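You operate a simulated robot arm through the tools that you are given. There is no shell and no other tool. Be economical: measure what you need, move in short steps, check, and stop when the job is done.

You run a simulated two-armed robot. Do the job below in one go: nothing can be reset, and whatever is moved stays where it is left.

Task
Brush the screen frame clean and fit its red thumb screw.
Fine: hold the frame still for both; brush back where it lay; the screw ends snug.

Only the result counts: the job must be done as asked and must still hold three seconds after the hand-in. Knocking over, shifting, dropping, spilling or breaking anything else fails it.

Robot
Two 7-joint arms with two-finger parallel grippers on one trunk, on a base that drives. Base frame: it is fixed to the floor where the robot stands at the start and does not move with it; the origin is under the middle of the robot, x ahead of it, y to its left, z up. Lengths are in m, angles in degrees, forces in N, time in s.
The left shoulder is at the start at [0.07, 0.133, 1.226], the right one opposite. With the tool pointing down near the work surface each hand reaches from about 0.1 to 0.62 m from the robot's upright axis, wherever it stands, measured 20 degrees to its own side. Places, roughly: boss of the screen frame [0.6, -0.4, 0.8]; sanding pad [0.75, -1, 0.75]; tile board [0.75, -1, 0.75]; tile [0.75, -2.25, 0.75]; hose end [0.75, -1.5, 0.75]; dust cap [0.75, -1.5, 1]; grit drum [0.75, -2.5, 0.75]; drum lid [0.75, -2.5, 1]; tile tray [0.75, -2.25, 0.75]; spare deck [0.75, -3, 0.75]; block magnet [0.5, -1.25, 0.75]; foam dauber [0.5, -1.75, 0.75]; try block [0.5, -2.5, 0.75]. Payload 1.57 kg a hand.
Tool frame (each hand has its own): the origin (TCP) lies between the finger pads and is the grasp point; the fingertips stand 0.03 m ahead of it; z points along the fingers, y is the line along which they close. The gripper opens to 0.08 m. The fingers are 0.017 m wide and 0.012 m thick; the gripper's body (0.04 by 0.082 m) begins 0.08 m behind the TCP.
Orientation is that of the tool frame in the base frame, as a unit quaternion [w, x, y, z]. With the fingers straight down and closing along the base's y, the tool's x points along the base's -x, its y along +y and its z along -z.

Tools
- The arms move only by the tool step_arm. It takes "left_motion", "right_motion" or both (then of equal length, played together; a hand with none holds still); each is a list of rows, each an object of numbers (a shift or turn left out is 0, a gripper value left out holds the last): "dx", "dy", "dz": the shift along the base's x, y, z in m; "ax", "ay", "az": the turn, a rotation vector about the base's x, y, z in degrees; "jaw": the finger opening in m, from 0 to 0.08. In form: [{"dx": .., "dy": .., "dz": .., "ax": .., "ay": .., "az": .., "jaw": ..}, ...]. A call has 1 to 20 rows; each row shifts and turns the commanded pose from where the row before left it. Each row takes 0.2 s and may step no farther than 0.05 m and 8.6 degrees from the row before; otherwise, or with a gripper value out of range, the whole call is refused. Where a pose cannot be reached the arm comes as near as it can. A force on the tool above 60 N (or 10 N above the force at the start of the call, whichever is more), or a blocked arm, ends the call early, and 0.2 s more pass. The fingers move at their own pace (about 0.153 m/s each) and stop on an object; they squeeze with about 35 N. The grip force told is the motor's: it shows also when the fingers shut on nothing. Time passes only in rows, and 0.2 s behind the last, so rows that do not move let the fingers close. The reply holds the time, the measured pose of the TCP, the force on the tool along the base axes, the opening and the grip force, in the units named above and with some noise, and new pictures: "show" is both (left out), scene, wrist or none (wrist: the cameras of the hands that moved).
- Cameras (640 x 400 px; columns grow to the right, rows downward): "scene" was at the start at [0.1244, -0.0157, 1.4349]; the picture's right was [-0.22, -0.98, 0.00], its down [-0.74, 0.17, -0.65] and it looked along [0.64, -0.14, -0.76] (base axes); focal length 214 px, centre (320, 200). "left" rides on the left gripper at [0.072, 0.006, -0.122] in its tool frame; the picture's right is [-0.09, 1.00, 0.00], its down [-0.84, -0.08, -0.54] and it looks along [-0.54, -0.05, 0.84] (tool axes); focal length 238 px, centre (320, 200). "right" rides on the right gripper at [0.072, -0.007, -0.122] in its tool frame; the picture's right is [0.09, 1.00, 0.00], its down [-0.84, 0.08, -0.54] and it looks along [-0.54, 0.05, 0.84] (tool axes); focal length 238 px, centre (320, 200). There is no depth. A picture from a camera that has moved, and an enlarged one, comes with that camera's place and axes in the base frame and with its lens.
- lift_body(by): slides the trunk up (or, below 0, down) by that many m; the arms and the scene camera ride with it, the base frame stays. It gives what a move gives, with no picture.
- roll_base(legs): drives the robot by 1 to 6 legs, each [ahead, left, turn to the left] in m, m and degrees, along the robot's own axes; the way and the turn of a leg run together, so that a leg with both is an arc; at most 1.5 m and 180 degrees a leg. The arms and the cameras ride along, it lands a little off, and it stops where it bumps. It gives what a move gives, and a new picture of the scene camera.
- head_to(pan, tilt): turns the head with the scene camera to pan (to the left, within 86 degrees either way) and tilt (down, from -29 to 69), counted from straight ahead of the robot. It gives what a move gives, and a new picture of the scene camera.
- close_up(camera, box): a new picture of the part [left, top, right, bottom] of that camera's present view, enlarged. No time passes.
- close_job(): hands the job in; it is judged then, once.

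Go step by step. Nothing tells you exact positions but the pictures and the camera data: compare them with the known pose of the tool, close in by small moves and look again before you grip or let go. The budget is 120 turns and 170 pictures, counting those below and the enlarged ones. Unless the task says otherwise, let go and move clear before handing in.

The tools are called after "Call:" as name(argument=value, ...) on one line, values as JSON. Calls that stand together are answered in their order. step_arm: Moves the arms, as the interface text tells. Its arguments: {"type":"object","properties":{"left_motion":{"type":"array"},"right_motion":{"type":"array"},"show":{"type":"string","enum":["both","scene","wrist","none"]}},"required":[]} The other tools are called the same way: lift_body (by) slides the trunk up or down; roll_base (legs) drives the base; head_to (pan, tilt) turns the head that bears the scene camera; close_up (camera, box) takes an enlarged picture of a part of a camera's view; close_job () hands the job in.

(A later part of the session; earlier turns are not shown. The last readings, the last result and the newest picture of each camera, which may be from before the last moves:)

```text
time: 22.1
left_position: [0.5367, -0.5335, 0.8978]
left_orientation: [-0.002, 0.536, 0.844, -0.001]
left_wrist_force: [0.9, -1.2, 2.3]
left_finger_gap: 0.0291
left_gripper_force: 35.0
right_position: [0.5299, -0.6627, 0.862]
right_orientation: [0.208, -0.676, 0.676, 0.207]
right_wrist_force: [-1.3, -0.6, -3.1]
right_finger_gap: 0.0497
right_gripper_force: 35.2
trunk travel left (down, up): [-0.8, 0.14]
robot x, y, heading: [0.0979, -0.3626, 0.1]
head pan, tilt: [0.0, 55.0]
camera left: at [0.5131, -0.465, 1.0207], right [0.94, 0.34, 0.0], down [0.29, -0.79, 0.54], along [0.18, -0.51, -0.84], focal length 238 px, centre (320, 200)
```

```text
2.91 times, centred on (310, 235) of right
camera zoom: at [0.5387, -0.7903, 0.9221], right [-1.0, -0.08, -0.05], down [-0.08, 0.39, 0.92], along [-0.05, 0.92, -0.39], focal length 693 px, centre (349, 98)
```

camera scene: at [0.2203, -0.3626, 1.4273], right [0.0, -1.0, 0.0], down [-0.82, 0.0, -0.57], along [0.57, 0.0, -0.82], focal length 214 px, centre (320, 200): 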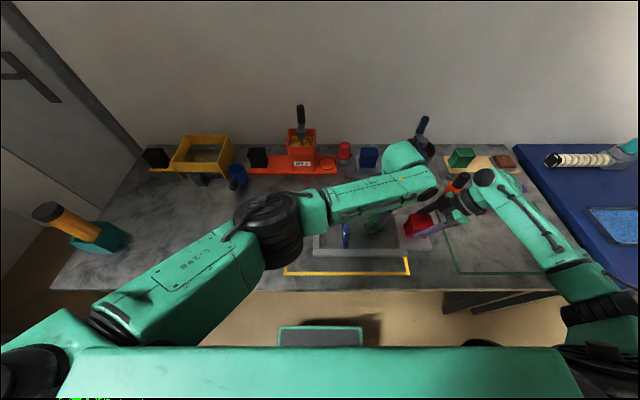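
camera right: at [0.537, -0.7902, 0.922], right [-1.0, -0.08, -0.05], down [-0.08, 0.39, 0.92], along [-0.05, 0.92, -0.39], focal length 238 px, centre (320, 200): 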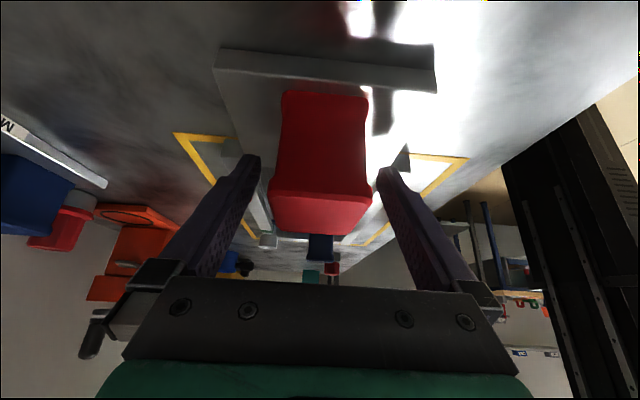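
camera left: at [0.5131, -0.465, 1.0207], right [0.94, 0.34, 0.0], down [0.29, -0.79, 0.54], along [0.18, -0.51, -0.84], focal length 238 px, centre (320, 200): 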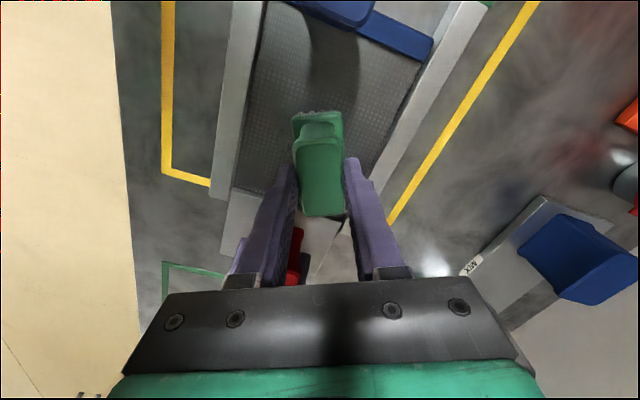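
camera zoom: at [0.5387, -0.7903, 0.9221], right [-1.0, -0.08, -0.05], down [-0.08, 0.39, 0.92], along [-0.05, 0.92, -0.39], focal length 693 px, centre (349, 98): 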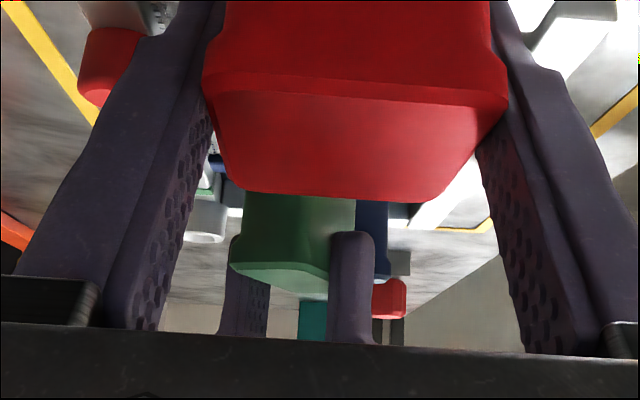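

The brush bears on the screen (contact at TCP z ≈ 0.898), but the arm can't cover the patch's right part. I'll lift, release the right hand, move the base 0.1 m right, and regrip.

Call:
step_arm(left_motion=[{"dz": 0.03}, {"dz": 0.03}, {"dz": 0.02}, {}, {}], right_motion=[{"jaw": 0.08}, {}, {"dy": -0.022, "dz": 0.033}, {"dy": -0.022, "dz": 0.033}, {"dy": -0.022, "dz": 0.033}], show="none")

Call:
roll_base(legs=[[0, -0.1, 0]])

```text
time: 23.3
left_position: [0.5382, -0.5341, 0.9802]
left_orientation: [0.001, 0.536, 0.844, 0.0]
left_wrist_force: [0.1, 0.4, 0.5]
left_finger_gap: 0.0289
left_gripper_force: 35.4
right_position: [0.5279, -0.7297, 0.9616]
right_orientation: [0.207, -0.675, 0.677, 0.207]
right_wrist_force: [-1.0, 0.6, 0.2]
right_finger_gap: 0.0797
right_gripper_force: 0.1
trunk travel left (down, up): [-0.8, 0.14]
robot x, y, heading: [0.102, -0.364, -0.0]
head pan, tilt: [0.0, 55.0]
```

```text
time: 24.4
left_position: [0.5385, -0.6306, 0.9798]
left_orientation: [0.001, 0.536, 0.844, -0.001]
left_wrist_force: [0.1, 0.7, -0.5]
left_finger_gap: 0.029
left_gripper_force: 34.7
right_position: [0.5298, -0.8273, 0.9621]
right_orientation: [-0.206, 0.677, -0.676, -0.206]
right_wrist_force: [-0.2, 0.0, 0.2]
right_finger_gap: 0.0801
right_gripper_force: 0.1
trunk travel left (down, up): [-0.8, 0.14]
robot x, y, heading: [0.0993, -0.4648, 0.2]
head pan, tilt: [0.0, 55.0]
camera scene: at [0.22, -0.4602, 1.4274], right [0.0, -1.0, 0.0], down [-0.82, 0.0, -0.57], along [0.57, 0.0, -0.82], focal length 214 px, centre (320, 200)
```

scene: 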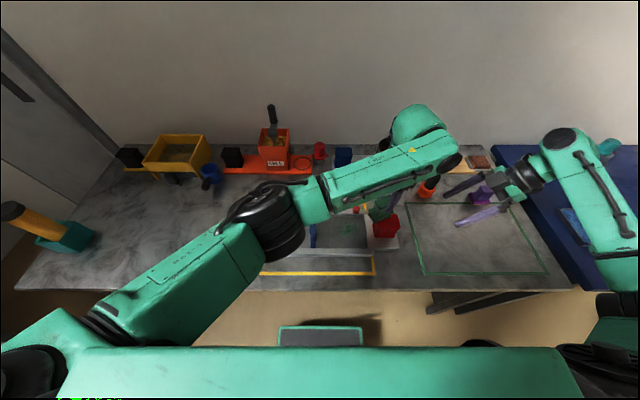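

Moving the left hand back out of the way first, then the right hand back to its grip pose.

Call:
step_arm(left_motion=[{"dy": 0.04, "az": -8.4}, {"dy": 0.04, "az": -8.4}, {"dy": 0.04, "az": -8.2}, {}, {}, {}, {}, {}, {}], right_motion=[{}, {}, {"dy": 0.048}, {"dy": 0.05}, {"dy": 0.022, "dz": -0.033}, {"dy": 0.022, "dz": -0.033}, {"dy": 0.022, "dz": -0.034}, {}, {}])

Call:
close_up(camera="scene", box=[280, 180, 440, 280])

```text
time: 26.4
left_position: [0.5394, -0.5133, 0.9809]
left_orientation: [0.001, 0.706, 0.709, 0.0]
left_wrist_force: [0.2, -0.6, -0.9]
left_finger_gap: 0.0286
left_gripper_force: 35.0
right_position: [0.5256, -0.6658, 0.8606]
right_orientation: [-0.206, 0.677, -0.676, -0.207]
right_wrist_force: [0.0, -0.5, -0.5]
right_finger_gap: 0.0798
right_gripper_force: 0.1
trunk travel left (down, up): [-0.8, 0.14]
robot x, y, heading: [0.0998, -0.4656, 0.4]
head pan, tilt: [0.0, 55.0]
camera scene: at [0.2201, -0.4617, 1.4273], right [0.0, -1.0, 0.0], down [-0.82, 0.0, -0.57], along [0.57, 0.0, -0.82], focal length 214 px, centre (320, 200)
camera right: at [0.5355, -0.7921, 0.9216], right [-1.0, -0.08, -0.05], down [-0.08, 0.39, 0.92], along [-0.05, 0.92, -0.39], focal length 238 px, centre (320, 200)
camera left: at [0.5441, -0.4402, 1.1034], right [1.0, -0.09, 0.0], down [-0.07, -0.84, 0.54], along [-0.05, -0.54, -0.84], focal length 238 px, centre (320, 200)
```

scene: 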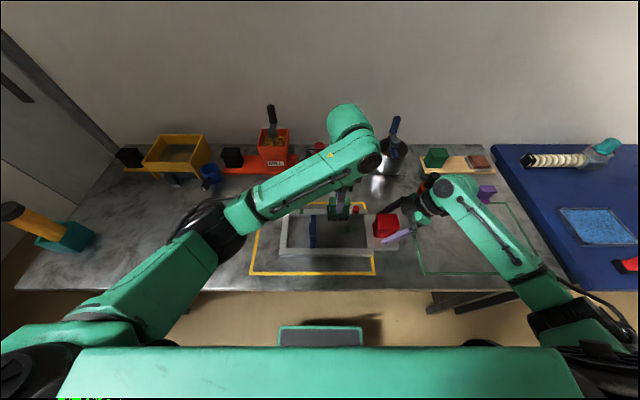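
right: 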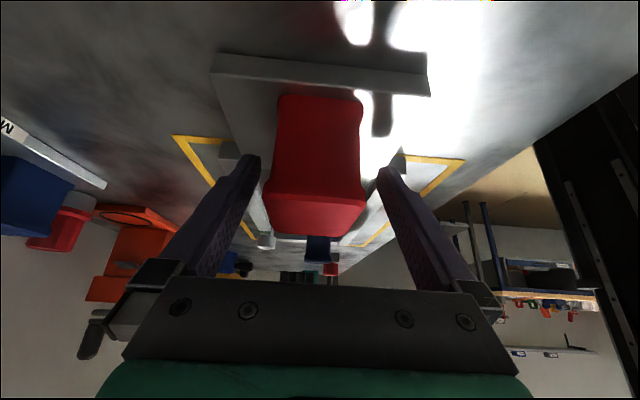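
left: 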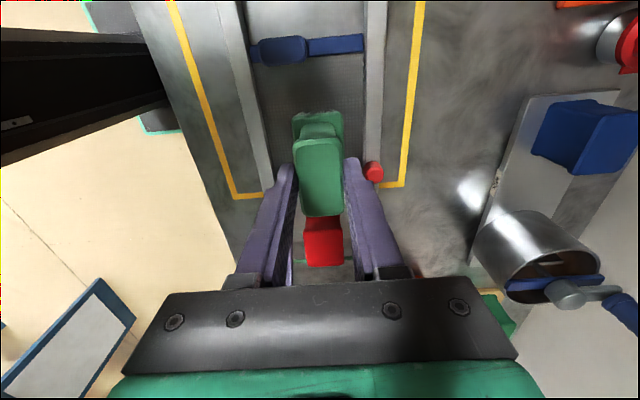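

```text
4.00 times, centred on (360, 230) of scene
camera zoom: at [0.2201, -0.4617, 1.4273], right [0.0, -1.0, 0.0], down [-0.82, 0.0, -0.57], along [0.57, 0.0, -0.82], focal length 858 px, centre (160, 80)
```

zoom: 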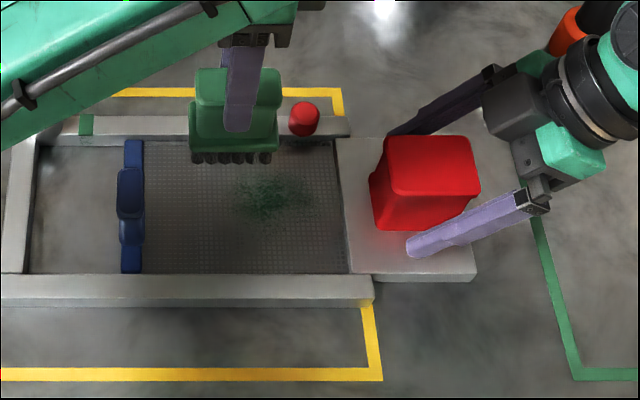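

Re-centring the right hand on the block (+4 mm x), then gripping.

Call:
step_arm(right_motion=[{"dx": 0.004, "dy": 0.003, "dz": 0.001}, {}], show="none")

Call:
close_up(camera="right", box=[220, 80, 420, 250])

```text
time: 27.0
left_position: [0.5383, -0.5132, 0.9819]
left_orientation: [0.0, 0.706, 0.708, 0.0]
left_wrist_force: [0.9, 0.3, -1.1]
left_finger_gap: 0.029
left_gripper_force: 35.1
right_position: [0.5317, -0.6616, 0.8631]
right_orientation: [0.206, -0.676, 0.676, 0.207]
right_wrist_force: [0.2, 0.5, 0.1]
right_finger_gap: 0.0799
right_gripper_force: 0.0
trunk travel left (down, up): [-0.8, 0.14]
robot x, y, heading: [0.1021, -0.4661, 0.1]
head pan, tilt: [0.0, 55.0]
```

```text
2.35 times, centred on (320, 165) of right
camera zoom: at [0.54, -0.7895, 0.9231], right [-1.0, -0.08, -0.05], down [-0.08, 0.39, 0.92], along [-0.05, 0.92, -0.39], focal length 561 px, centre (320, 282)
```

zoom: 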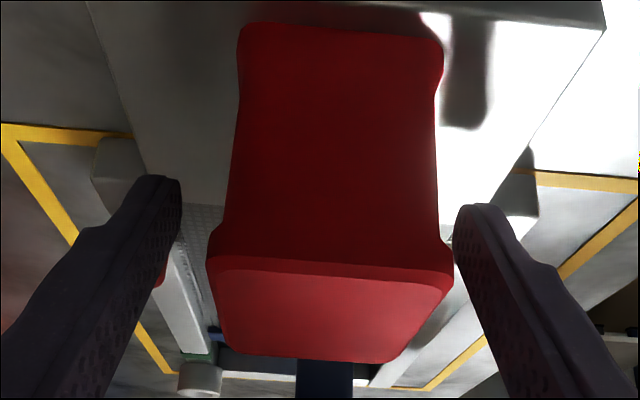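

Call:
step_arm(right_motion=[{"jaw": 0.06}, {"jaw": 0.052}, {"jaw": 0.045}, {"jaw": 0.0}, {}], left_motion=[{"dy": -0.015, "dx": -0.003}, {"dy": -0.015, "dx": -0.003}, {"dz": -0.02}, {"dz": -0.02}, {"dz": -0.02}], show="scene")

Call:
close_up(camera="scene", box=[280, 180, 440, 280])

```text
time: 28.2
left_position: [0.5338, -0.5432, 0.9216]
left_orientation: [0.0, 0.705, 0.709, 0.0]
left_wrist_force: [0.0, 0.1, -1.4]
left_finger_gap: 0.029
left_gripper_force: 34.7
right_position: [0.531, -0.6608, 0.8629]
right_orientation: [0.207, -0.676, 0.676, 0.207]
right_wrist_force: [0.4, 0.1, 0.2]
right_finger_gap: 0.0496
right_gripper_force: 34.9
trunk travel left (down, up): [-0.8, 0.14]
robot x, y, heading: [0.0998, -0.4607, -0.1]
head pan, tilt: [0.0, 55.0]
camera scene: at [0.2203, -0.4621, 1.4273], right [0.0, -1.0, 0.0], down [-0.82, 0.0, -0.57], along [0.57, 0.0, -0.82], focal length 214 px, centre (320, 200)
```

scene: 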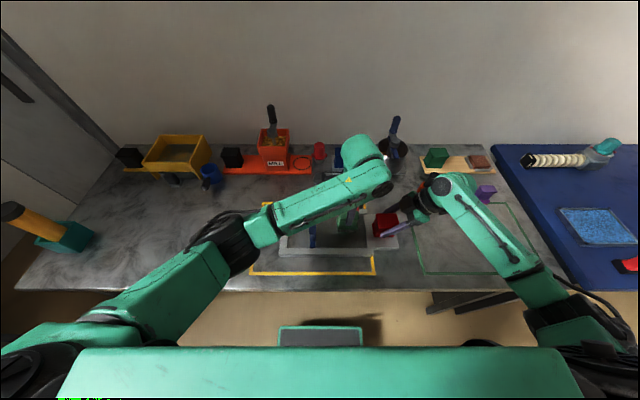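

```text
4.00 times, centred on (360, 230) of scene
camera zoom: at [0.2203, -0.4621, 1.4273], right [0.0, -1.0, 0.0], down [-0.82, 0.0, -0.57], along [0.57, 0.0, -0.82], focal length 858 px, centre (160, 80)
```

zoom: 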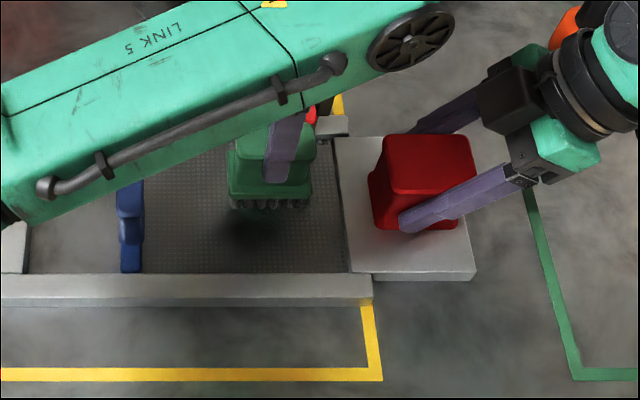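

Gripped without a shift. Lowering the brush to contact.

Call:
step_arm(left_motion=[{"dx": -0.003, "dy": -0.004, "dz": -0.012}, {"dz": -0.006}, {"dz": -0.003}, {"dz": -0.001}, {}], show="none")

```text
time: 29.4
left_position: [0.5299, -0.5463, 0.8998]
left_orientation: [0.0, 0.706, 0.708, 0.001]
left_wrist_force: [-0.2, -0.6, -0.7]
left_finger_gap: 0.0288
left_gripper_force: 35.2
right_position: [0.5301, -0.6628, 0.8628]
right_orientation: [-0.207, 0.676, -0.676, -0.207]
right_wrist_force: [-1.3, 0.9, 0.1]
right_finger_gap: 0.0496
right_gripper_force: 34.8
trunk travel left (down, up): [-0.8, 0.14]
robot x, y, heading: [0.1011, -0.4606, 0.1]
head pan, tilt: [0.0, 55.0]
```

Call:
step_arm(left_motion=[{"dz": -0.0015}, {"dz": -0.0015}, {}], show="none")

```text
time: 30.2
left_position: [0.5286, -0.5472, 0.8964]
left_orientation: [0.003, 0.706, 0.708, 0.001]
left_wrist_force: [-5.2, 6.8, 31.4]
left_finger_gap: 0.0294
left_gripper_force: 34.8
right_position: [0.5302, -0.6613, 0.8626]
right_orientation: [0.206, -0.676, 0.676, 0.206]
right_wrist_force: [6.8, -2.9, -16.8]
right_finger_gap: 0.0497
right_gripper_force: 34.9
trunk travel left (down, up): [-0.8, 0.14]
robot x, y, heading: [0.0988, -0.4648, -0.2]
head pan, tilt: [0.0, 55.0]
```

Contact found at about z 0.897. I'll ease off 1 mm and make gentle strokes along x.

Call:
step_arm(left_motion=[{"dz": 0.001}, {"dx": -0.01}, {"dx": -0.01}, {"dx": -0.005}, {"dx": 0.01}, {"dx": 0.01}, {"dx": 0.01}, {"dx": 0.01}, {"dx": 0.01}, {"dx": -0.01}, {"dx": -0.01}, {"dx": -0.01}, {"dx": -0.01}, {"dx": -0.01}, {"dx": 0.01}, {"dx": 0.01}, {}], show="none")

Call:
close_up(camera="scene", box=[280, 180, 440, 280])

```text
time: 33.8
left_position: [0.525, -0.5457, 0.8969]
left_orientation: [-0.001, 0.706, 0.708, 0.0]
left_wrist_force: [-3.8, 0.5, 11.0]
left_finger_gap: 0.0291
left_gripper_force: 35.0
right_position: [0.531, -0.6617, 0.8622]
right_orientation: [-0.207, 0.676, -0.676, -0.206]
right_wrist_force: [5.5, -1.5, -6.4]
right_finger_gap: 0.0495
right_gripper_force: 35.5
trunk travel left (down, up): [-0.8, 0.14]
robot x, y, heading: [0.0978, -0.4642, 0.0]
head pan, tilt: [0.0, 55.0]
```

```text
4.00 times, centred on (360, 230) of scene
camera zoom: at [0.22, -0.4622, 1.4273], right [0.0, -1.0, 0.0], down [-0.82, 0.0, -0.57], along [0.57, 0.0, -0.82], focal length 858 px, centre (160, 80)
```

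zoom: 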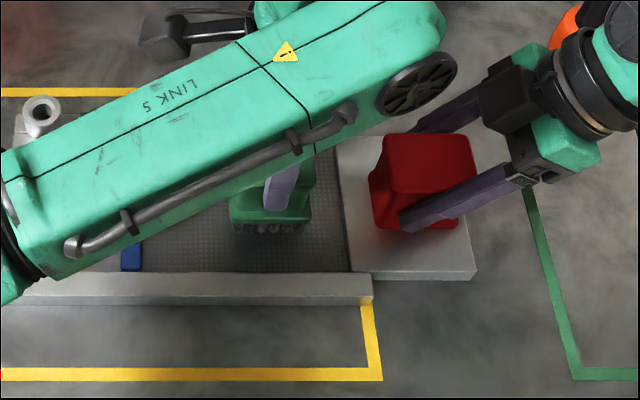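

The frame hasn't moved and force is about 11 N. More strokes, shifted right then left.

Call:
step_arm(left_motion=[{"dy": -0.008}, {"dy": -0.007, "dx": -0.005}, {"dx": -0.01}, {"dx": 0.012}, {"dx": 0.012}, {"dx": 0.012}, {"dx": 0.012}, {"dx": -0.012}, {"dx": -0.012}, {"dx": -0.012}, {"dx": -0.012}, {"dy": 0.01, "dx": 0.01}, {"dy": 0.01}, {"dy": 0.01}, {"dx": 0.012}, {"dx": 0.012}, {"dx": 0.01}, {"dx": -0.01}, {"dx": -0.012}, {"dx": -0.012}], show="none")

Call:
step_arm(left_motion=[{"dz": 0.02}, {"dz": 0.03}, {"dz": 0.03}, {"dy": 0.04}, {"dy": 0.04}, {}], show="none")

Call:
close_up(camera="scene", box=[280, 180, 440, 280])

```text
time: 38.0
left_position: [0.519, -0.5334, 0.8956]
left_orientation: [0.002, 0.706, 0.708, 0.001]
left_wrist_force: [7.7, 0.7, 17.4]
left_finger_gap: 0.0289
left_gripper_force: 35.4
right_position: [0.5293, -0.6621, 0.8628]
right_orientation: [-0.205, 0.677, -0.675, -0.208]
right_wrist_force: [-8.1, 0.2, -6.0]
right_finger_gap: 0.0497
right_gripper_force: 35.1
trunk travel left (down, up): [-0.8, 0.14]
robot x, y, heading: [0.1001, -0.4619, 0.2]
head pan, tilt: [0.0, 55.0]
```

```text
time: 39.4
left_position: [0.5193, -0.4502, 0.9754]
left_orientation: [0.0, 0.706, 0.708, 0.0]
left_wrist_force: [0.1, -0.1, -0.4]
left_finger_gap: 0.0289
left_gripper_force: 34.7
right_position: [0.5318, -0.6625, 0.864]
right_orientation: [-0.207, 0.677, -0.675, -0.208]
right_wrist_force: [1.4, 0.8, 0.1]
right_finger_gap: 0.0498
right_gripper_force: 34.8
trunk travel left (down, up): [-0.8, 0.14]
robot x, y, heading: [0.0999, -0.4661, -0.2]
head pan, tilt: [0.0, 55.0]
```

```text
4.00 times, centred on (360, 230) of scene
camera zoom: at [0.22, -0.4626, 1.4274], right [0.0, -1.0, 0.0], down [-0.82, 0.0, -0.57], along [0.57, 0.0, -0.82], focal length 858 px, centre (160, 80)
```

zoom: 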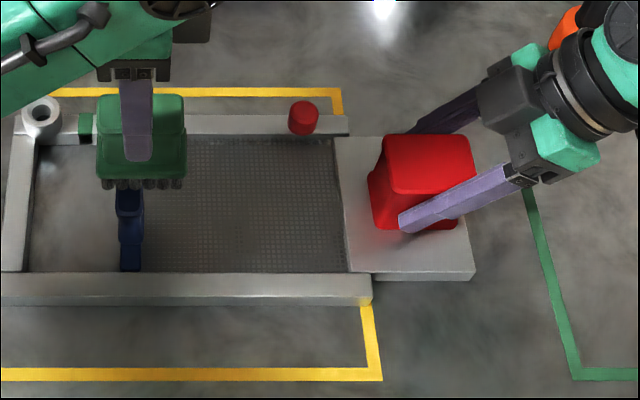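

The screen is clean and the frame hasn't moved. Right hand keeps holding; now carry the brush back to where it lay (TCP 0.477, 0.0015, 0.869).

Call:
step_arm(left_motion=[{"dy": 0.046, "dx": -0.004}, {"dy": 0.046, "dx": -0.004}, {"dy": 0.046, "dx": -0.004}, {"dy": 0.046, "dx": -0.004}, {"dy": 0.046, "dx": -0.004}, {"dy": 0.046, "dx": -0.004}, {"dy": 0.046, "dx": -0.004}, {"dy": 0.046, "dx": -0.004}, {"dy": 0.046, "dx": -0.005}, {"dy": 0.0377, "dx": -0.005}, {}, {}], show="wrist")

```text
time: 42.0
left_position: [0.4776, 0.0026, 0.9751]
left_orientation: [0.0, 0.706, 0.708, 0.0]
left_wrist_force: [0.5, 1.0, -0.4]
left_finger_gap: 0.0289
left_gripper_force: 34.9
right_position: [0.5312, -0.6619, 0.8622]
right_orientation: [-0.207, 0.676, -0.676, -0.207]
right_wrist_force: [0.1, 1.0, -0.2]
right_finger_gap: 0.0496
right_gripper_force: 35.0
trunk travel left (down, up): [-0.8, 0.14]
robot x, y, heading: [0.0977, -0.4629, 0.1]
head pan, tilt: [0.0, 55.0]
camera left: at [0.4834, 0.075, 1.0972], right [1.0, -0.09, 0.0], down [-0.08, -0.84, 0.54], along [-0.05, -0.54, -0.84], focal length 238 px, centre (320, 200)
```

left: 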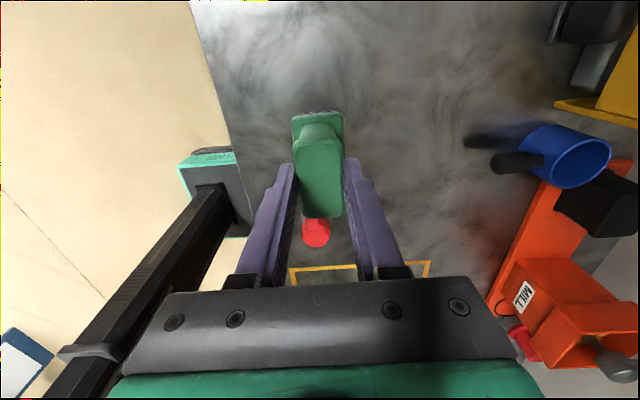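

The brush seems to sit a bit differently in the grip than when picked up. I'll inspect it before lowering.

Call:
close_up(camera="left", box=[220, 90, 420, 240])

Call:
head_to(pan=35, tilt=40)

Call:
close_up(camera="scene", box=[240, 140, 400, 240])

```text
2.67 times, centred on (320, 165) of left
camera zoom: at [0.4834, 0.075, 1.0972], right [1.0, -0.09, 0.0], down [-0.08, -0.84, 0.54], along [-0.05, -0.54, -0.84], focal length 636 px, centre (320, 293)
```

zoom: 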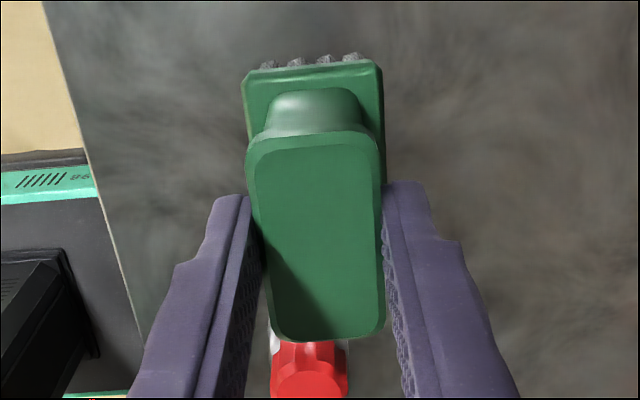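

```text
time: 43.0
left_position: [0.4783, 0.002, 0.975]
left_orientation: [0.0, 0.706, 0.708, 0.0]
left_wrist_force: [-0.2, 0.2, 0.1]
left_finger_gap: 0.0294
left_gripper_force: 35.1
right_position: [0.5301, -0.6604, 0.8627]
right_orientation: [-0.206, 0.677, -0.676, -0.207]
right_wrist_force: [0.2, 0.7, 0.2]
right_finger_gap: 0.0497
right_gripper_force: 34.8
trunk travel left (down, up): [-0.8, 0.14]
robot x, y, heading: [0.0954, -0.464, 0.0]
head pan, tilt: [35.0, 40.0]
camera scene: at [0.2175, -0.4128, 1.448], right [0.57, -0.82, 0.0], down [-0.53, -0.37, -0.77], along [0.63, 0.44, -0.64], focal length 214 px, centre (320, 200)
```

scene: 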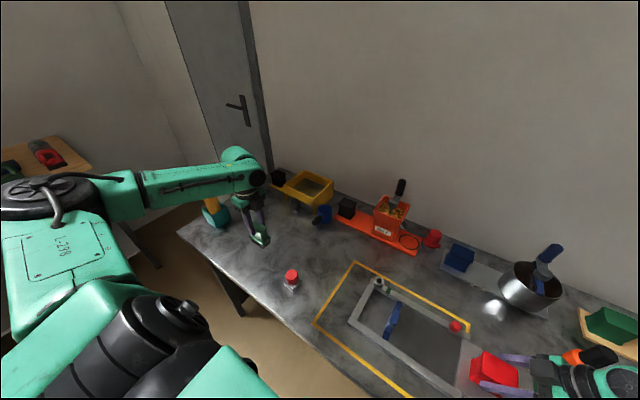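

```text
4.00 times, centred on (320, 190) of scene
camera zoom: at [0.2175, -0.4128, 1.448], right [0.57, -0.82, 0.0], down [-0.53, -0.37, -0.77], along [0.63, 0.44, -0.64], focal length 858 px, centre (320, 240)
```

zoom: 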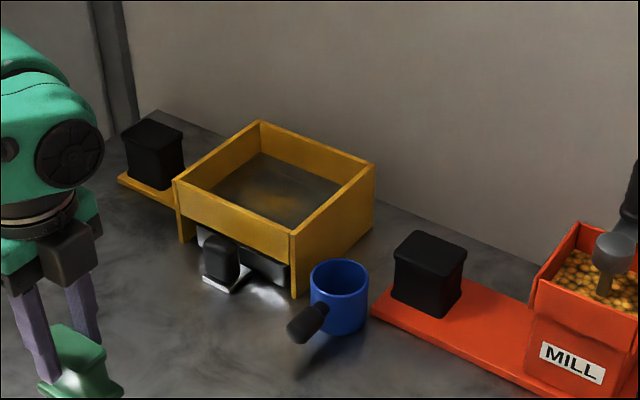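

Call:
close_up(camera="scene", box=[220, 180, 310, 300])

```text
3.33 times, centred on (265, 240) of scene
camera zoom: at [0.2175, -0.4128, 1.448], right [0.57, -0.82, 0.0], down [-0.53, -0.37, -0.77], along [0.63, 0.44, -0.64], focal length 715 px, centre (503, 67)
```

zoom: 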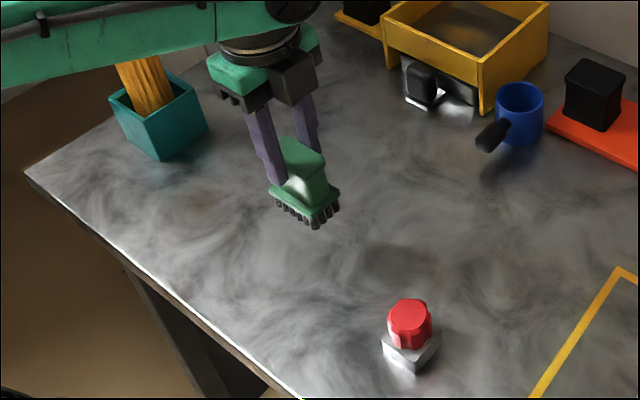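

The brush has slid about 16 mm down in the grip but is otherwise aligned, so it should touch the table near TCP z 0.885. Lowering carefully.

Call:
step_arm(left_motion=[{"dz": -0.03}, {"dz": -0.03}, {"dz": -0.02}, {"dz": -0.004}, {"dx": -0.001}], show="none")

Call:
close_up(camera="scene", box=[220, 200, 310, 300])

```text
time: 44.2
left_position: [0.4745, -0.0001, 0.89]
left_orientation: [0.0, 0.706, 0.708, 0.0]
left_wrist_force: [0.8, 0.2, -1.0]
left_finger_gap: 0.0288
left_gripper_force: 34.7
right_position: [0.5314, -0.6621, 0.8623]
right_orientation: [0.207, -0.676, 0.676, 0.207]
right_wrist_force: [0.4, -0.2, -0.8]
right_finger_gap: 0.0497
right_gripper_force: 35.1
trunk travel left (down, up): [-0.8, 0.14]
robot x, y, heading: [0.0977, -0.4649, 0.3]
head pan, tilt: [35.0, 40.0]
```

```text
4.00 times, centred on (265, 250) of scene
camera zoom: at [0.2176, -0.4129, 1.448], right [0.57, -0.82, 0.0], down [-0.53, -0.37, -0.77], along [0.63, 0.44, -0.64], focal length 858 px, centre (540, 0)
```

zoom: 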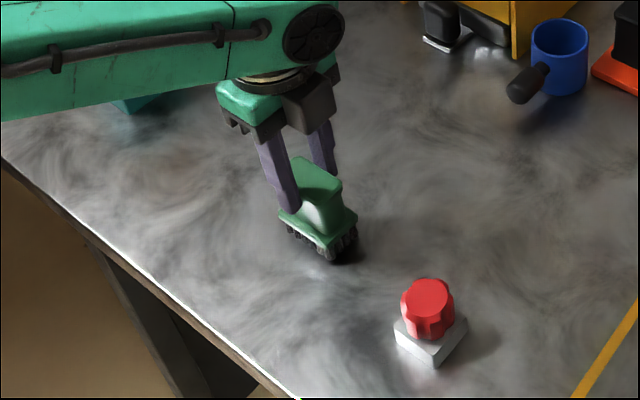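

Call:
step_arm(left_motion=[{"dx": 0.002, "dy": 0.0015, "dz": -0.002}, {"dz": -0.0015}, {"dz": -0.001}, {}], show="none")

```text
time: 45.2
left_position: [0.4776, 0.0017, 0.8871]
left_orientation: [-0.001, 0.706, 0.708, 0.001]
left_wrist_force: [0.3, 0.2, -0.8]
left_finger_gap: 0.029
left_gripper_force: 34.4
right_position: [0.5309, -0.6619, 0.8629]
right_orientation: [0.207, -0.676, 0.676, 0.206]
right_wrist_force: [0.3, -0.8, 0.7]
right_finger_gap: 0.0498
right_gripper_force: 34.8
trunk travel left (down, up): [-0.8, 0.14]
robot x, y, heading: [0.1, -0.4639, 0.2]
head pan, tilt: [35.0, 40.0]
```

Call:
step_arm(left_motion=[{"dz": -0.001}, {"dz": -0.001}, {"dz": -0.001}, {}], show="none")

```text
time: 46.2
left_position: [0.4771, 0.002, 0.8841]
left_orientation: [0.001, 0.706, 0.708, 0.0]
left_wrist_force: [0.4, 0.0, 2.2]
left_finger_gap: 0.0289
left_gripper_force: 34.5
right_position: [0.5306, -0.6608, 0.8621]
right_orientation: [0.207, -0.676, 0.676, 0.206]
right_wrist_force: [1.0, -0.3, 0.2]
right_finger_gap: 0.0497
right_gripper_force: 35.1
trunk travel left (down, up): [-0.8, 0.14]
robot x, y, heading: [0.102, -0.4613, 0.1]
head pan, tilt: [35.0, 40.0]
```

Call:
step_arm(left_motion=[{"dz": -0.001}, {}], show="none")

```text
time: 46.8
left_position: [0.4773, 0.0027, 0.8847]
left_orientation: [0.001, 0.706, 0.708, 0.001]
left_wrist_force: [-0.2, 2.1, 8.8]
left_finger_gap: 0.029
left_gripper_force: 34.4
right_position: [0.5314, -0.6618, 0.8627]
right_orientation: [-0.207, 0.677, -0.676, -0.207]
right_wrist_force: [0.0, 1.1, 0.4]
right_finger_gap: 0.0495
right_gripper_force: 34.4
trunk travel left (down, up): [-0.8, 0.14]
robot x, y, heading: [0.0985, -0.4643, -0.1]
head pan, tilt: [35.0, 40.0]
```

The brush rests on the table (8.8 N). Releasing and rising clear.

Call:
step_arm(left_motion=[{"dz": 0.001}, {"jaw": 0.06}, {}, {"jaw": 0.08}, {"dz": 0.03}, {"dz": 0.03}, {"dz": 0.03}, {"dz": 0.03}, {}], show="wrist")

Call:
head_to(pan=0, tilt=55)

```text
time: 48.8
left_position: [0.4803, 0.0006, 1.0041]
left_orientation: [0.0, 0.706, 0.709, 0.0]
left_wrist_force: [-0.6, 0.0, -0.5]
left_finger_gap: 0.0799
left_gripper_force: 0.1
right_position: [0.5305, -0.6621, 0.8637]
right_orientation: [0.206, -0.676, 0.676, 0.207]
right_wrist_force: [-0.2, -0.9, 0.8]
right_finger_gap: 0.0499
right_gripper_force: 34.7
trunk travel left (down, up): [-0.8, 0.14]
robot x, y, heading: [0.0988, -0.4637, -0.1]
head pan, tilt: [35.0, 40.0]
camera left: at [0.4859, 0.0739, 1.1265], right [1.0, -0.09, 0.0], down [-0.08, -0.84, 0.54], along [-0.05, -0.54, -0.84], focal length 238 px, centre (320, 200)
```

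left: 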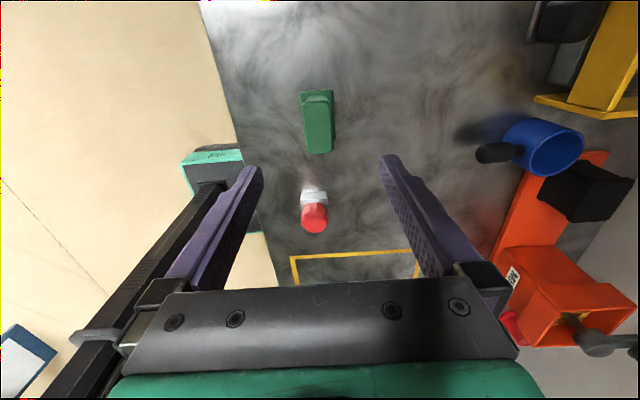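

```text
time: 49.8
left_position: [0.4801, 0.002, 1.0026]
left_orientation: [0.0, 0.706, 0.709, 0.0]
left_wrist_force: [-0.6, 0.0, 0.6]
left_finger_gap: 0.0801
left_gripper_force: 0.0
right_position: [0.5315, -0.662, 0.8629]
right_orientation: [0.207, -0.676, 0.676, 0.206]
right_wrist_force: [-0.2, -1.7, 1.5]
right_finger_gap: 0.0498
right_gripper_force: 35.1
trunk travel left (down, up): [-0.8, 0.14]
robot x, y, heading: [0.0999, -0.4658, 0.1]
head pan, tilt: [0.0, 55.0]
camera scene: at [0.2198, -0.462, 1.4274], right [0.0, -1.0, 0.0], down [-0.82, 0.0, -0.57], along [0.57, 0.0, -0.82], focal length 214 px, centre (320, 200)
```

scene: 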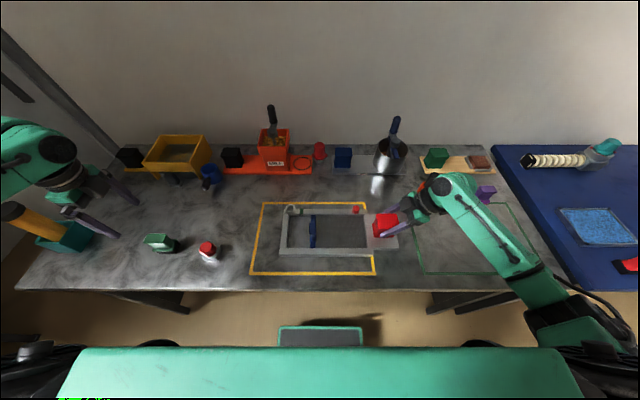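

The brush is back at its place. Next, move the left hand above the screw, yawing back to closing along y.

Call:
step_arm(left_motion=[{"az": 8.2, "dx": -0.0023, "dy": -0.013, "dz": -0.005}, {"az": 8.2, "dx": -0.0023, "dy": -0.013, "dz": -0.005}, {"az": 8.2, "dx": -0.0023, "dy": -0.013, "dz": -0.005}, {"az": 8.2, "dx": -0.0023, "dy": -0.013, "dz": -0.005}, {"az": 8.2, "dx": -0.0023, "dy": -0.013, "dz": -0.005}, {"az": 8.2, "dx": -0.0023, "dy": -0.013, "dz": -0.005}, {"az": 8.2, "dx": -0.0023, "dy": -0.013, "dz": -0.005}, {"az": 8.2, "dx": -0.0023, "dy": -0.013, "dz": -0.005}, {"az": 8.2, "dx": -0.0023, "dy": -0.013}, {"az": 8.2, "dx": -0.0023, "dy": -0.013}, {"az": 8.0, "dx": -0.0023, "dy": -0.013}, {}, {}], show="wrist")

Call:
close_up(camera="left", box=[240, 60, 400, 180])

Call:
close_up(camera="scene", box=[130, 210, 270, 290])

```text
time: 52.6
left_position: [0.4517, -0.1417, 0.9645]
left_orientation: [0.0, -0.002, 1.0, -0.001]
left_wrist_force: [-0.5, -0.5, -0.5]
left_finger_gap: 0.08
left_gripper_force: 0.1
right_position: [0.5315, -0.6624, 0.863]
right_orientation: [-0.206, 0.677, -0.676, -0.207]
right_wrist_force: [-1.1, -0.3, 1.1]
right_finger_gap: 0.0498
right_gripper_force: 34.8
trunk travel left (down, up): [-0.8, 0.14]
robot x, y, heading: [0.1002, -0.4642, 0.2]
head pan, tilt: [0.0, 55.0]
camera left: at [0.3803, -0.1352, 1.0864], right [0.09, 1.0, 0.0], down [0.84, -0.07, 0.54], along [0.54, -0.05, -0.84], focal length 238 px, centre (320, 200)
```

left: 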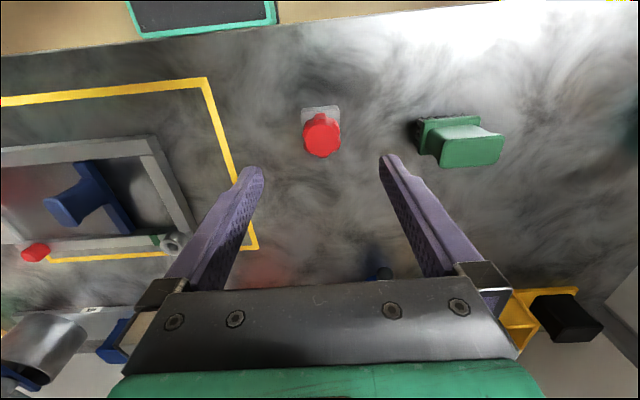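

```text
3.33 times, centred on (320, 120) of left
camera zoom: at [0.3803, -0.1352, 1.0864], right [0.09, 1.0, 0.0], down [0.84, -0.07, 0.54], along [0.54, -0.05, -0.84], focal length 794 px, centre (320, 467)
```

zoom: 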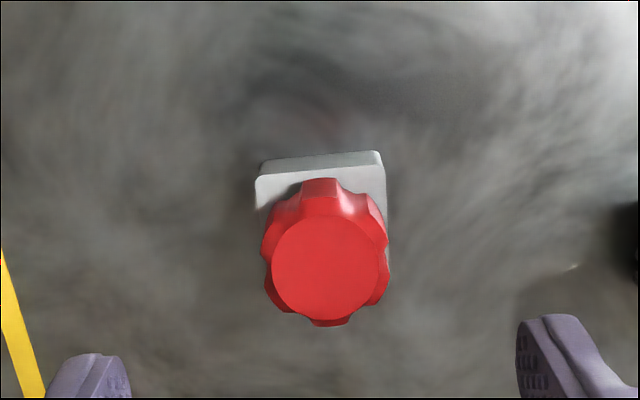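

```text
4.57 times, centred on (200, 250) of scene
camera zoom: at [0.2199, -0.4618, 1.4273], right [0.0, -1.0, 0.0], down [-0.82, 0.0, -0.57], along [0.57, 0.0, -0.82], focal length 980 px, centre (869, -29)
```

zoom: 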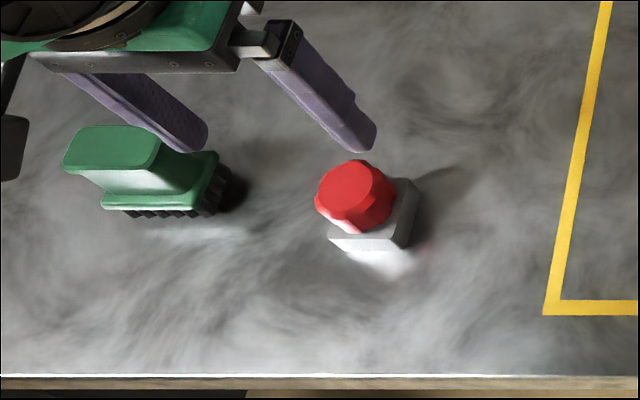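

Screw knob centre (0.458, -0.1415), top about 0.852. Lowering around it.

Call:
step_arm(left_motion=[{"dx": 0.006, "dz": -0.03}, {"dz": -0.03}, {"dz": -0.025}, {"dz": -0.013}, {}], show="wrist")

Call:
close_up(camera="scene", box=[160, 210, 260, 290])

```text
time: 53.8
left_position: [0.4581, -0.142, 0.866]
left_orientation: [0.001, -0.002, 1.0, 0.0]
left_wrist_force: [0.5, -0.5, 0.0]
left_finger_gap: 0.0803
left_gripper_force: 0.1
right_position: [0.531, -0.6613, 0.8634]
right_orientation: [0.207, -0.676, 0.676, 0.207]
right_wrist_force: [0.3, -0.7, -0.1]
right_finger_gap: 0.0498
right_gripper_force: 35.3
trunk travel left (down, up): [-0.8, 0.14]
robot x, y, heading: [0.099, -0.4637, 0.1]
head pan, tilt: [0.0, 55.0]
camera left: at [0.3863, -0.1355, 0.989], right [0.09, 1.0, 0.0], down [0.84, -0.08, 0.54], along [0.54, -0.05, -0.84], focal length 238 px, centre (320, 200)
```

left: 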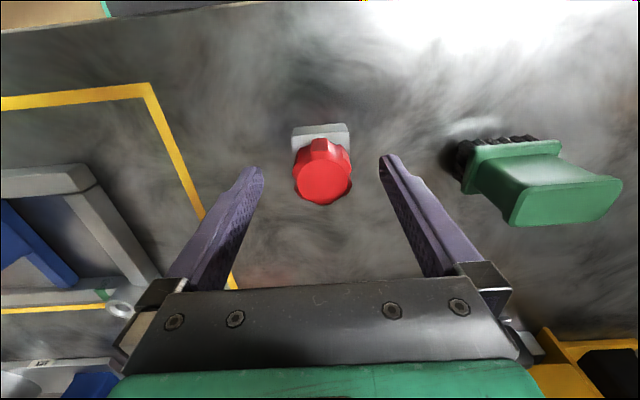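

```text
5.00 times, centred on (210, 250) of scene
camera zoom: at [0.2199, -0.4619, 1.4273], right [0.0, -1.0, 0.0], down [-0.82, 0.0, -0.57], along [0.57, 0.0, -0.82], focal length 1072 px, centre (870, -50)
```

zoom: 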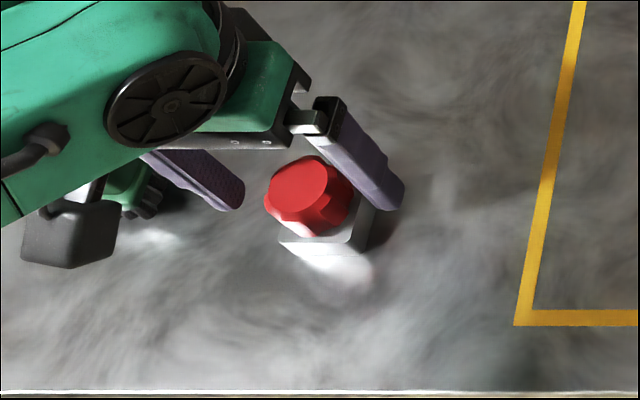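

Call:
step_arm(left_motion=[{"dx": 0.001, "dy": 0.001, "dz": -0.005}, {"jaw": 0.05}, {"jaw": 0.04}, {"jaw": 0.0}, {}, {}], show="wrist")

```text
time: 55.2
left_position: [0.4595, -0.1411, 0.8612]
left_orientation: [0.0, -0.002, 1.0, 0.0]
left_wrist_force: [-1.0, -0.8, -0.6]
left_finger_gap: 0.0382
left_gripper_force: 34.4
right_position: [0.5323, -0.6615, 0.8627]
right_orientation: [-0.207, 0.676, -0.676, -0.207]
right_wrist_force: [-0.2, -0.3, 0.4]
right_finger_gap: 0.0499
right_gripper_force: 34.7
trunk travel left (down, up): [-0.8, 0.14]
robot x, y, heading: [0.0977, -0.4641, -0.1]
head pan, tilt: [0.0, 55.0]
camera left: at [0.3877, -0.1343, 0.9843], right [0.09, 1.0, 0.0], down [0.84, -0.08, 0.54], along [0.54, -0.05, -0.84], focal length 238 px, centre (320, 200)
```

left: 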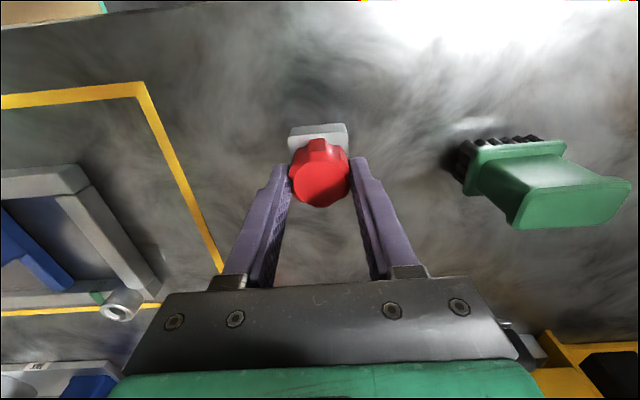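

Gripped at 38 mm. Lifting straight up out of the stand.

Call:
step_arm(left_motion=[{"dz": 0.01}, {"dz": 0.02}, {"dz": 0.03}, {"dz": 0.03}, {}], show="wrist")

Call:
close_up(camera="scene", box=[150, 180, 270, 280])

Call:
close_up(camera="left", box=[240, 80, 400, 220])

```text
time: 56.4
left_position: [0.4588, -0.1404, 0.9528]
left_orientation: [0.0, -0.001, 1.0, 0.0]
left_wrist_force: [0.4, 0.5, -0.2]
left_finger_gap: 0.0382
left_gripper_force: 34.7
right_position: [0.532, -0.6625, 0.8624]
right_orientation: [0.207, -0.676, 0.676, 0.207]
right_wrist_force: [0.3, -1.2, 0.5]
right_finger_gap: 0.0498
right_gripper_force: 35.1
trunk travel left (down, up): [-0.8, 0.14]
robot x, y, heading: [0.0972, -0.4632, 0.1]
head pan, tilt: [0.0, 55.0]
camera left: at [0.3867, -0.1336, 1.0745], right [0.09, 1.0, 0.0], down [0.84, -0.08, 0.54], along [0.54, -0.05, -0.84], focal length 238 px, centre (320, 200)
```

left: 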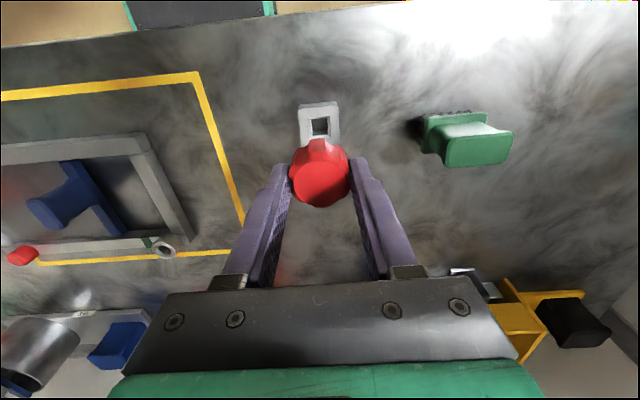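

```text
4.00 times, centred on (210, 230) of scene
camera zoom: at [0.2198, -0.4619, 1.4274], right [0.0, -1.0, 0.0], down [-0.82, 0.0, -0.57], along [0.57, 0.0, -0.82], focal length 858 px, centre (760, 80)
```

zoom: 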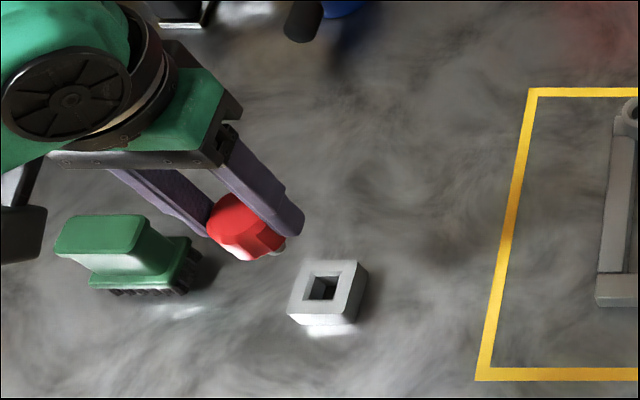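

```text
2.86 times, centred on (320, 150) of left
camera zoom: at [0.3867, -0.1336, 1.0745], right [0.09, 1.0, 0.0], down [0.84, -0.08, 0.54], along [0.54, -0.05, -0.84], focal length 681 px, centre (320, 343)
```

zoom: 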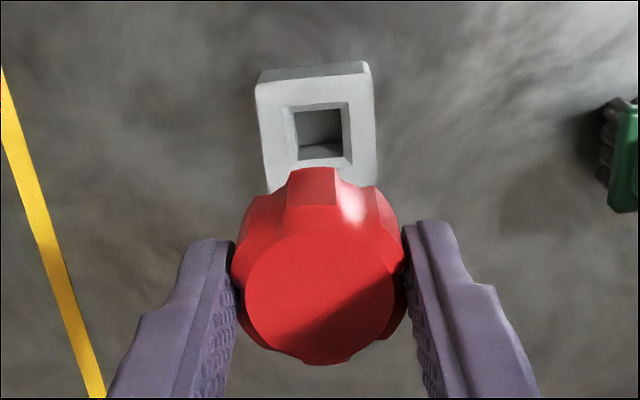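

The screw is out of the stand. Carrying it above the boss while pre-turning the wrist counter-clockwise to gain turning range.

Call:
step_arm(left_motion=[{"dz": 0.02, "az": 8}, {"dx": 0.014, "dy": -0.023, "az": 8}, {"dx": 0.014, "dy": -0.023, "az": 8}, {"dx": 0.014, "dy": -0.023, "az": 8}, {"dx": 0.014, "dy": -0.023, "az": 8}, {"dx": 0.014, "dy": -0.023, "az": 8}, {"dx": 0.014, "dy": -0.023, "az": 8}, {"dx": 0.014, "dy": -0.023, "az": 8}, {"dx": 0.014, "dy": -0.022, "az": 8}, {"dx": 0.014, "dy": -0.022, "az": 8}, {"dx": 0.013, "dy": -0.02}, {}, {}], show="both")

Call:
close_up(camera="scene", box=[240, 140, 400, 260])

```text
time: 59.2
left_position: [0.6019, -0.3671, 0.9707]
left_orientation: [0.0, -0.644, 0.765, 0.0]
left_wrist_force: [-0.7, 0.0, -0.2]
left_finger_gap: 0.0384
left_gripper_force: 35.1
right_position: [0.5318, -0.661, 0.8626]
right_orientation: [-0.207, 0.676, -0.676, -0.207]
right_wrist_force: [-0.2, -0.2, 0.8]
right_finger_gap: 0.0496
right_gripper_force: 35.1
trunk travel left (down, up): [-0.8, 0.14]
robot x, y, heading: [0.0977, -0.4612, 0.3]
head pan, tilt: [0.0, 55.0]
camera scene: at [0.22, -0.4619, 1.4273], right [0.0, -1.0, 0.0], down [-0.82, 0.0, -0.57], along [0.57, 0.0, -0.82], focal length 214 px, centre (320, 200)
camera left: at [0.5818, -0.4364, 1.0934], right [-0.97, 0.26, 0.0], down [0.22, 0.81, 0.54], along [0.14, 0.52, -0.84], focal length 238 px, centre (320, 200)
```

scene: 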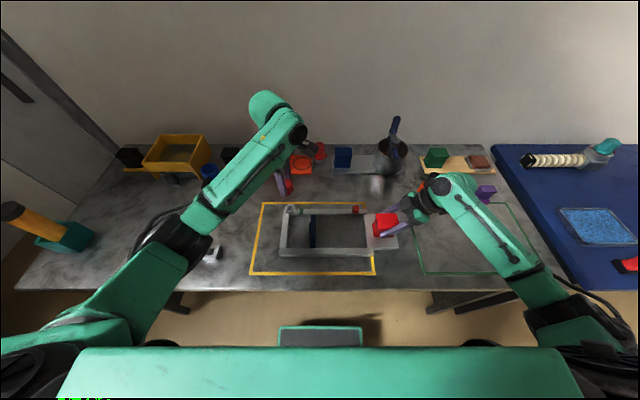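
left: 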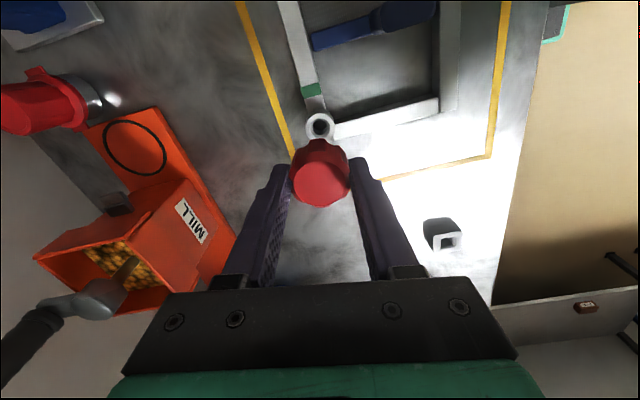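

```text
3.33 times, centred on (320, 200) of scene
camera zoom: at [0.22, -0.4619, 1.4273], right [0.0, -1.0, 0.0], down [-0.82, 0.0, -0.57], along [0.57, 0.0, -0.82], focal length 715 px, centre (320, 200)
```

zoom: 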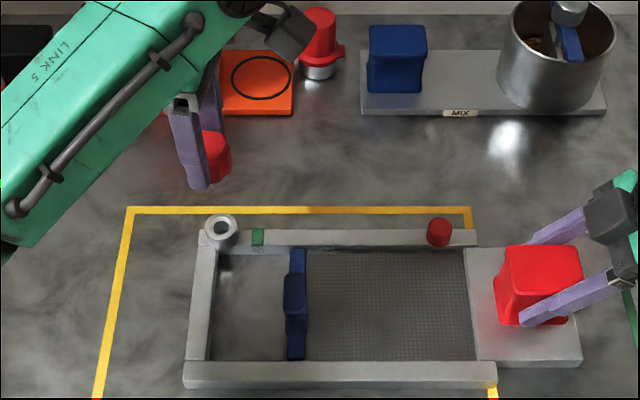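

Call:
close_up(camera="left", box=[270, 80, 370, 220])

```text
2.86 times, centred on (320, 150) of left
camera zoom: at [0.5818, -0.4364, 1.0934], right [-0.97, 0.26, 0.0], down [0.22, 0.81, 0.54], along [0.14, 0.52, -0.84], focal length 681 px, centre (320, 343)
```

zoom: 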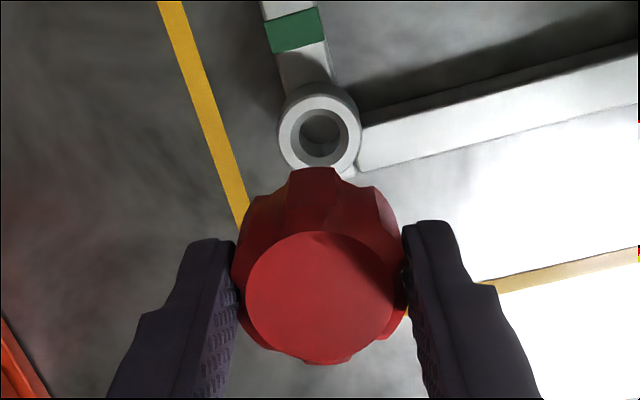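

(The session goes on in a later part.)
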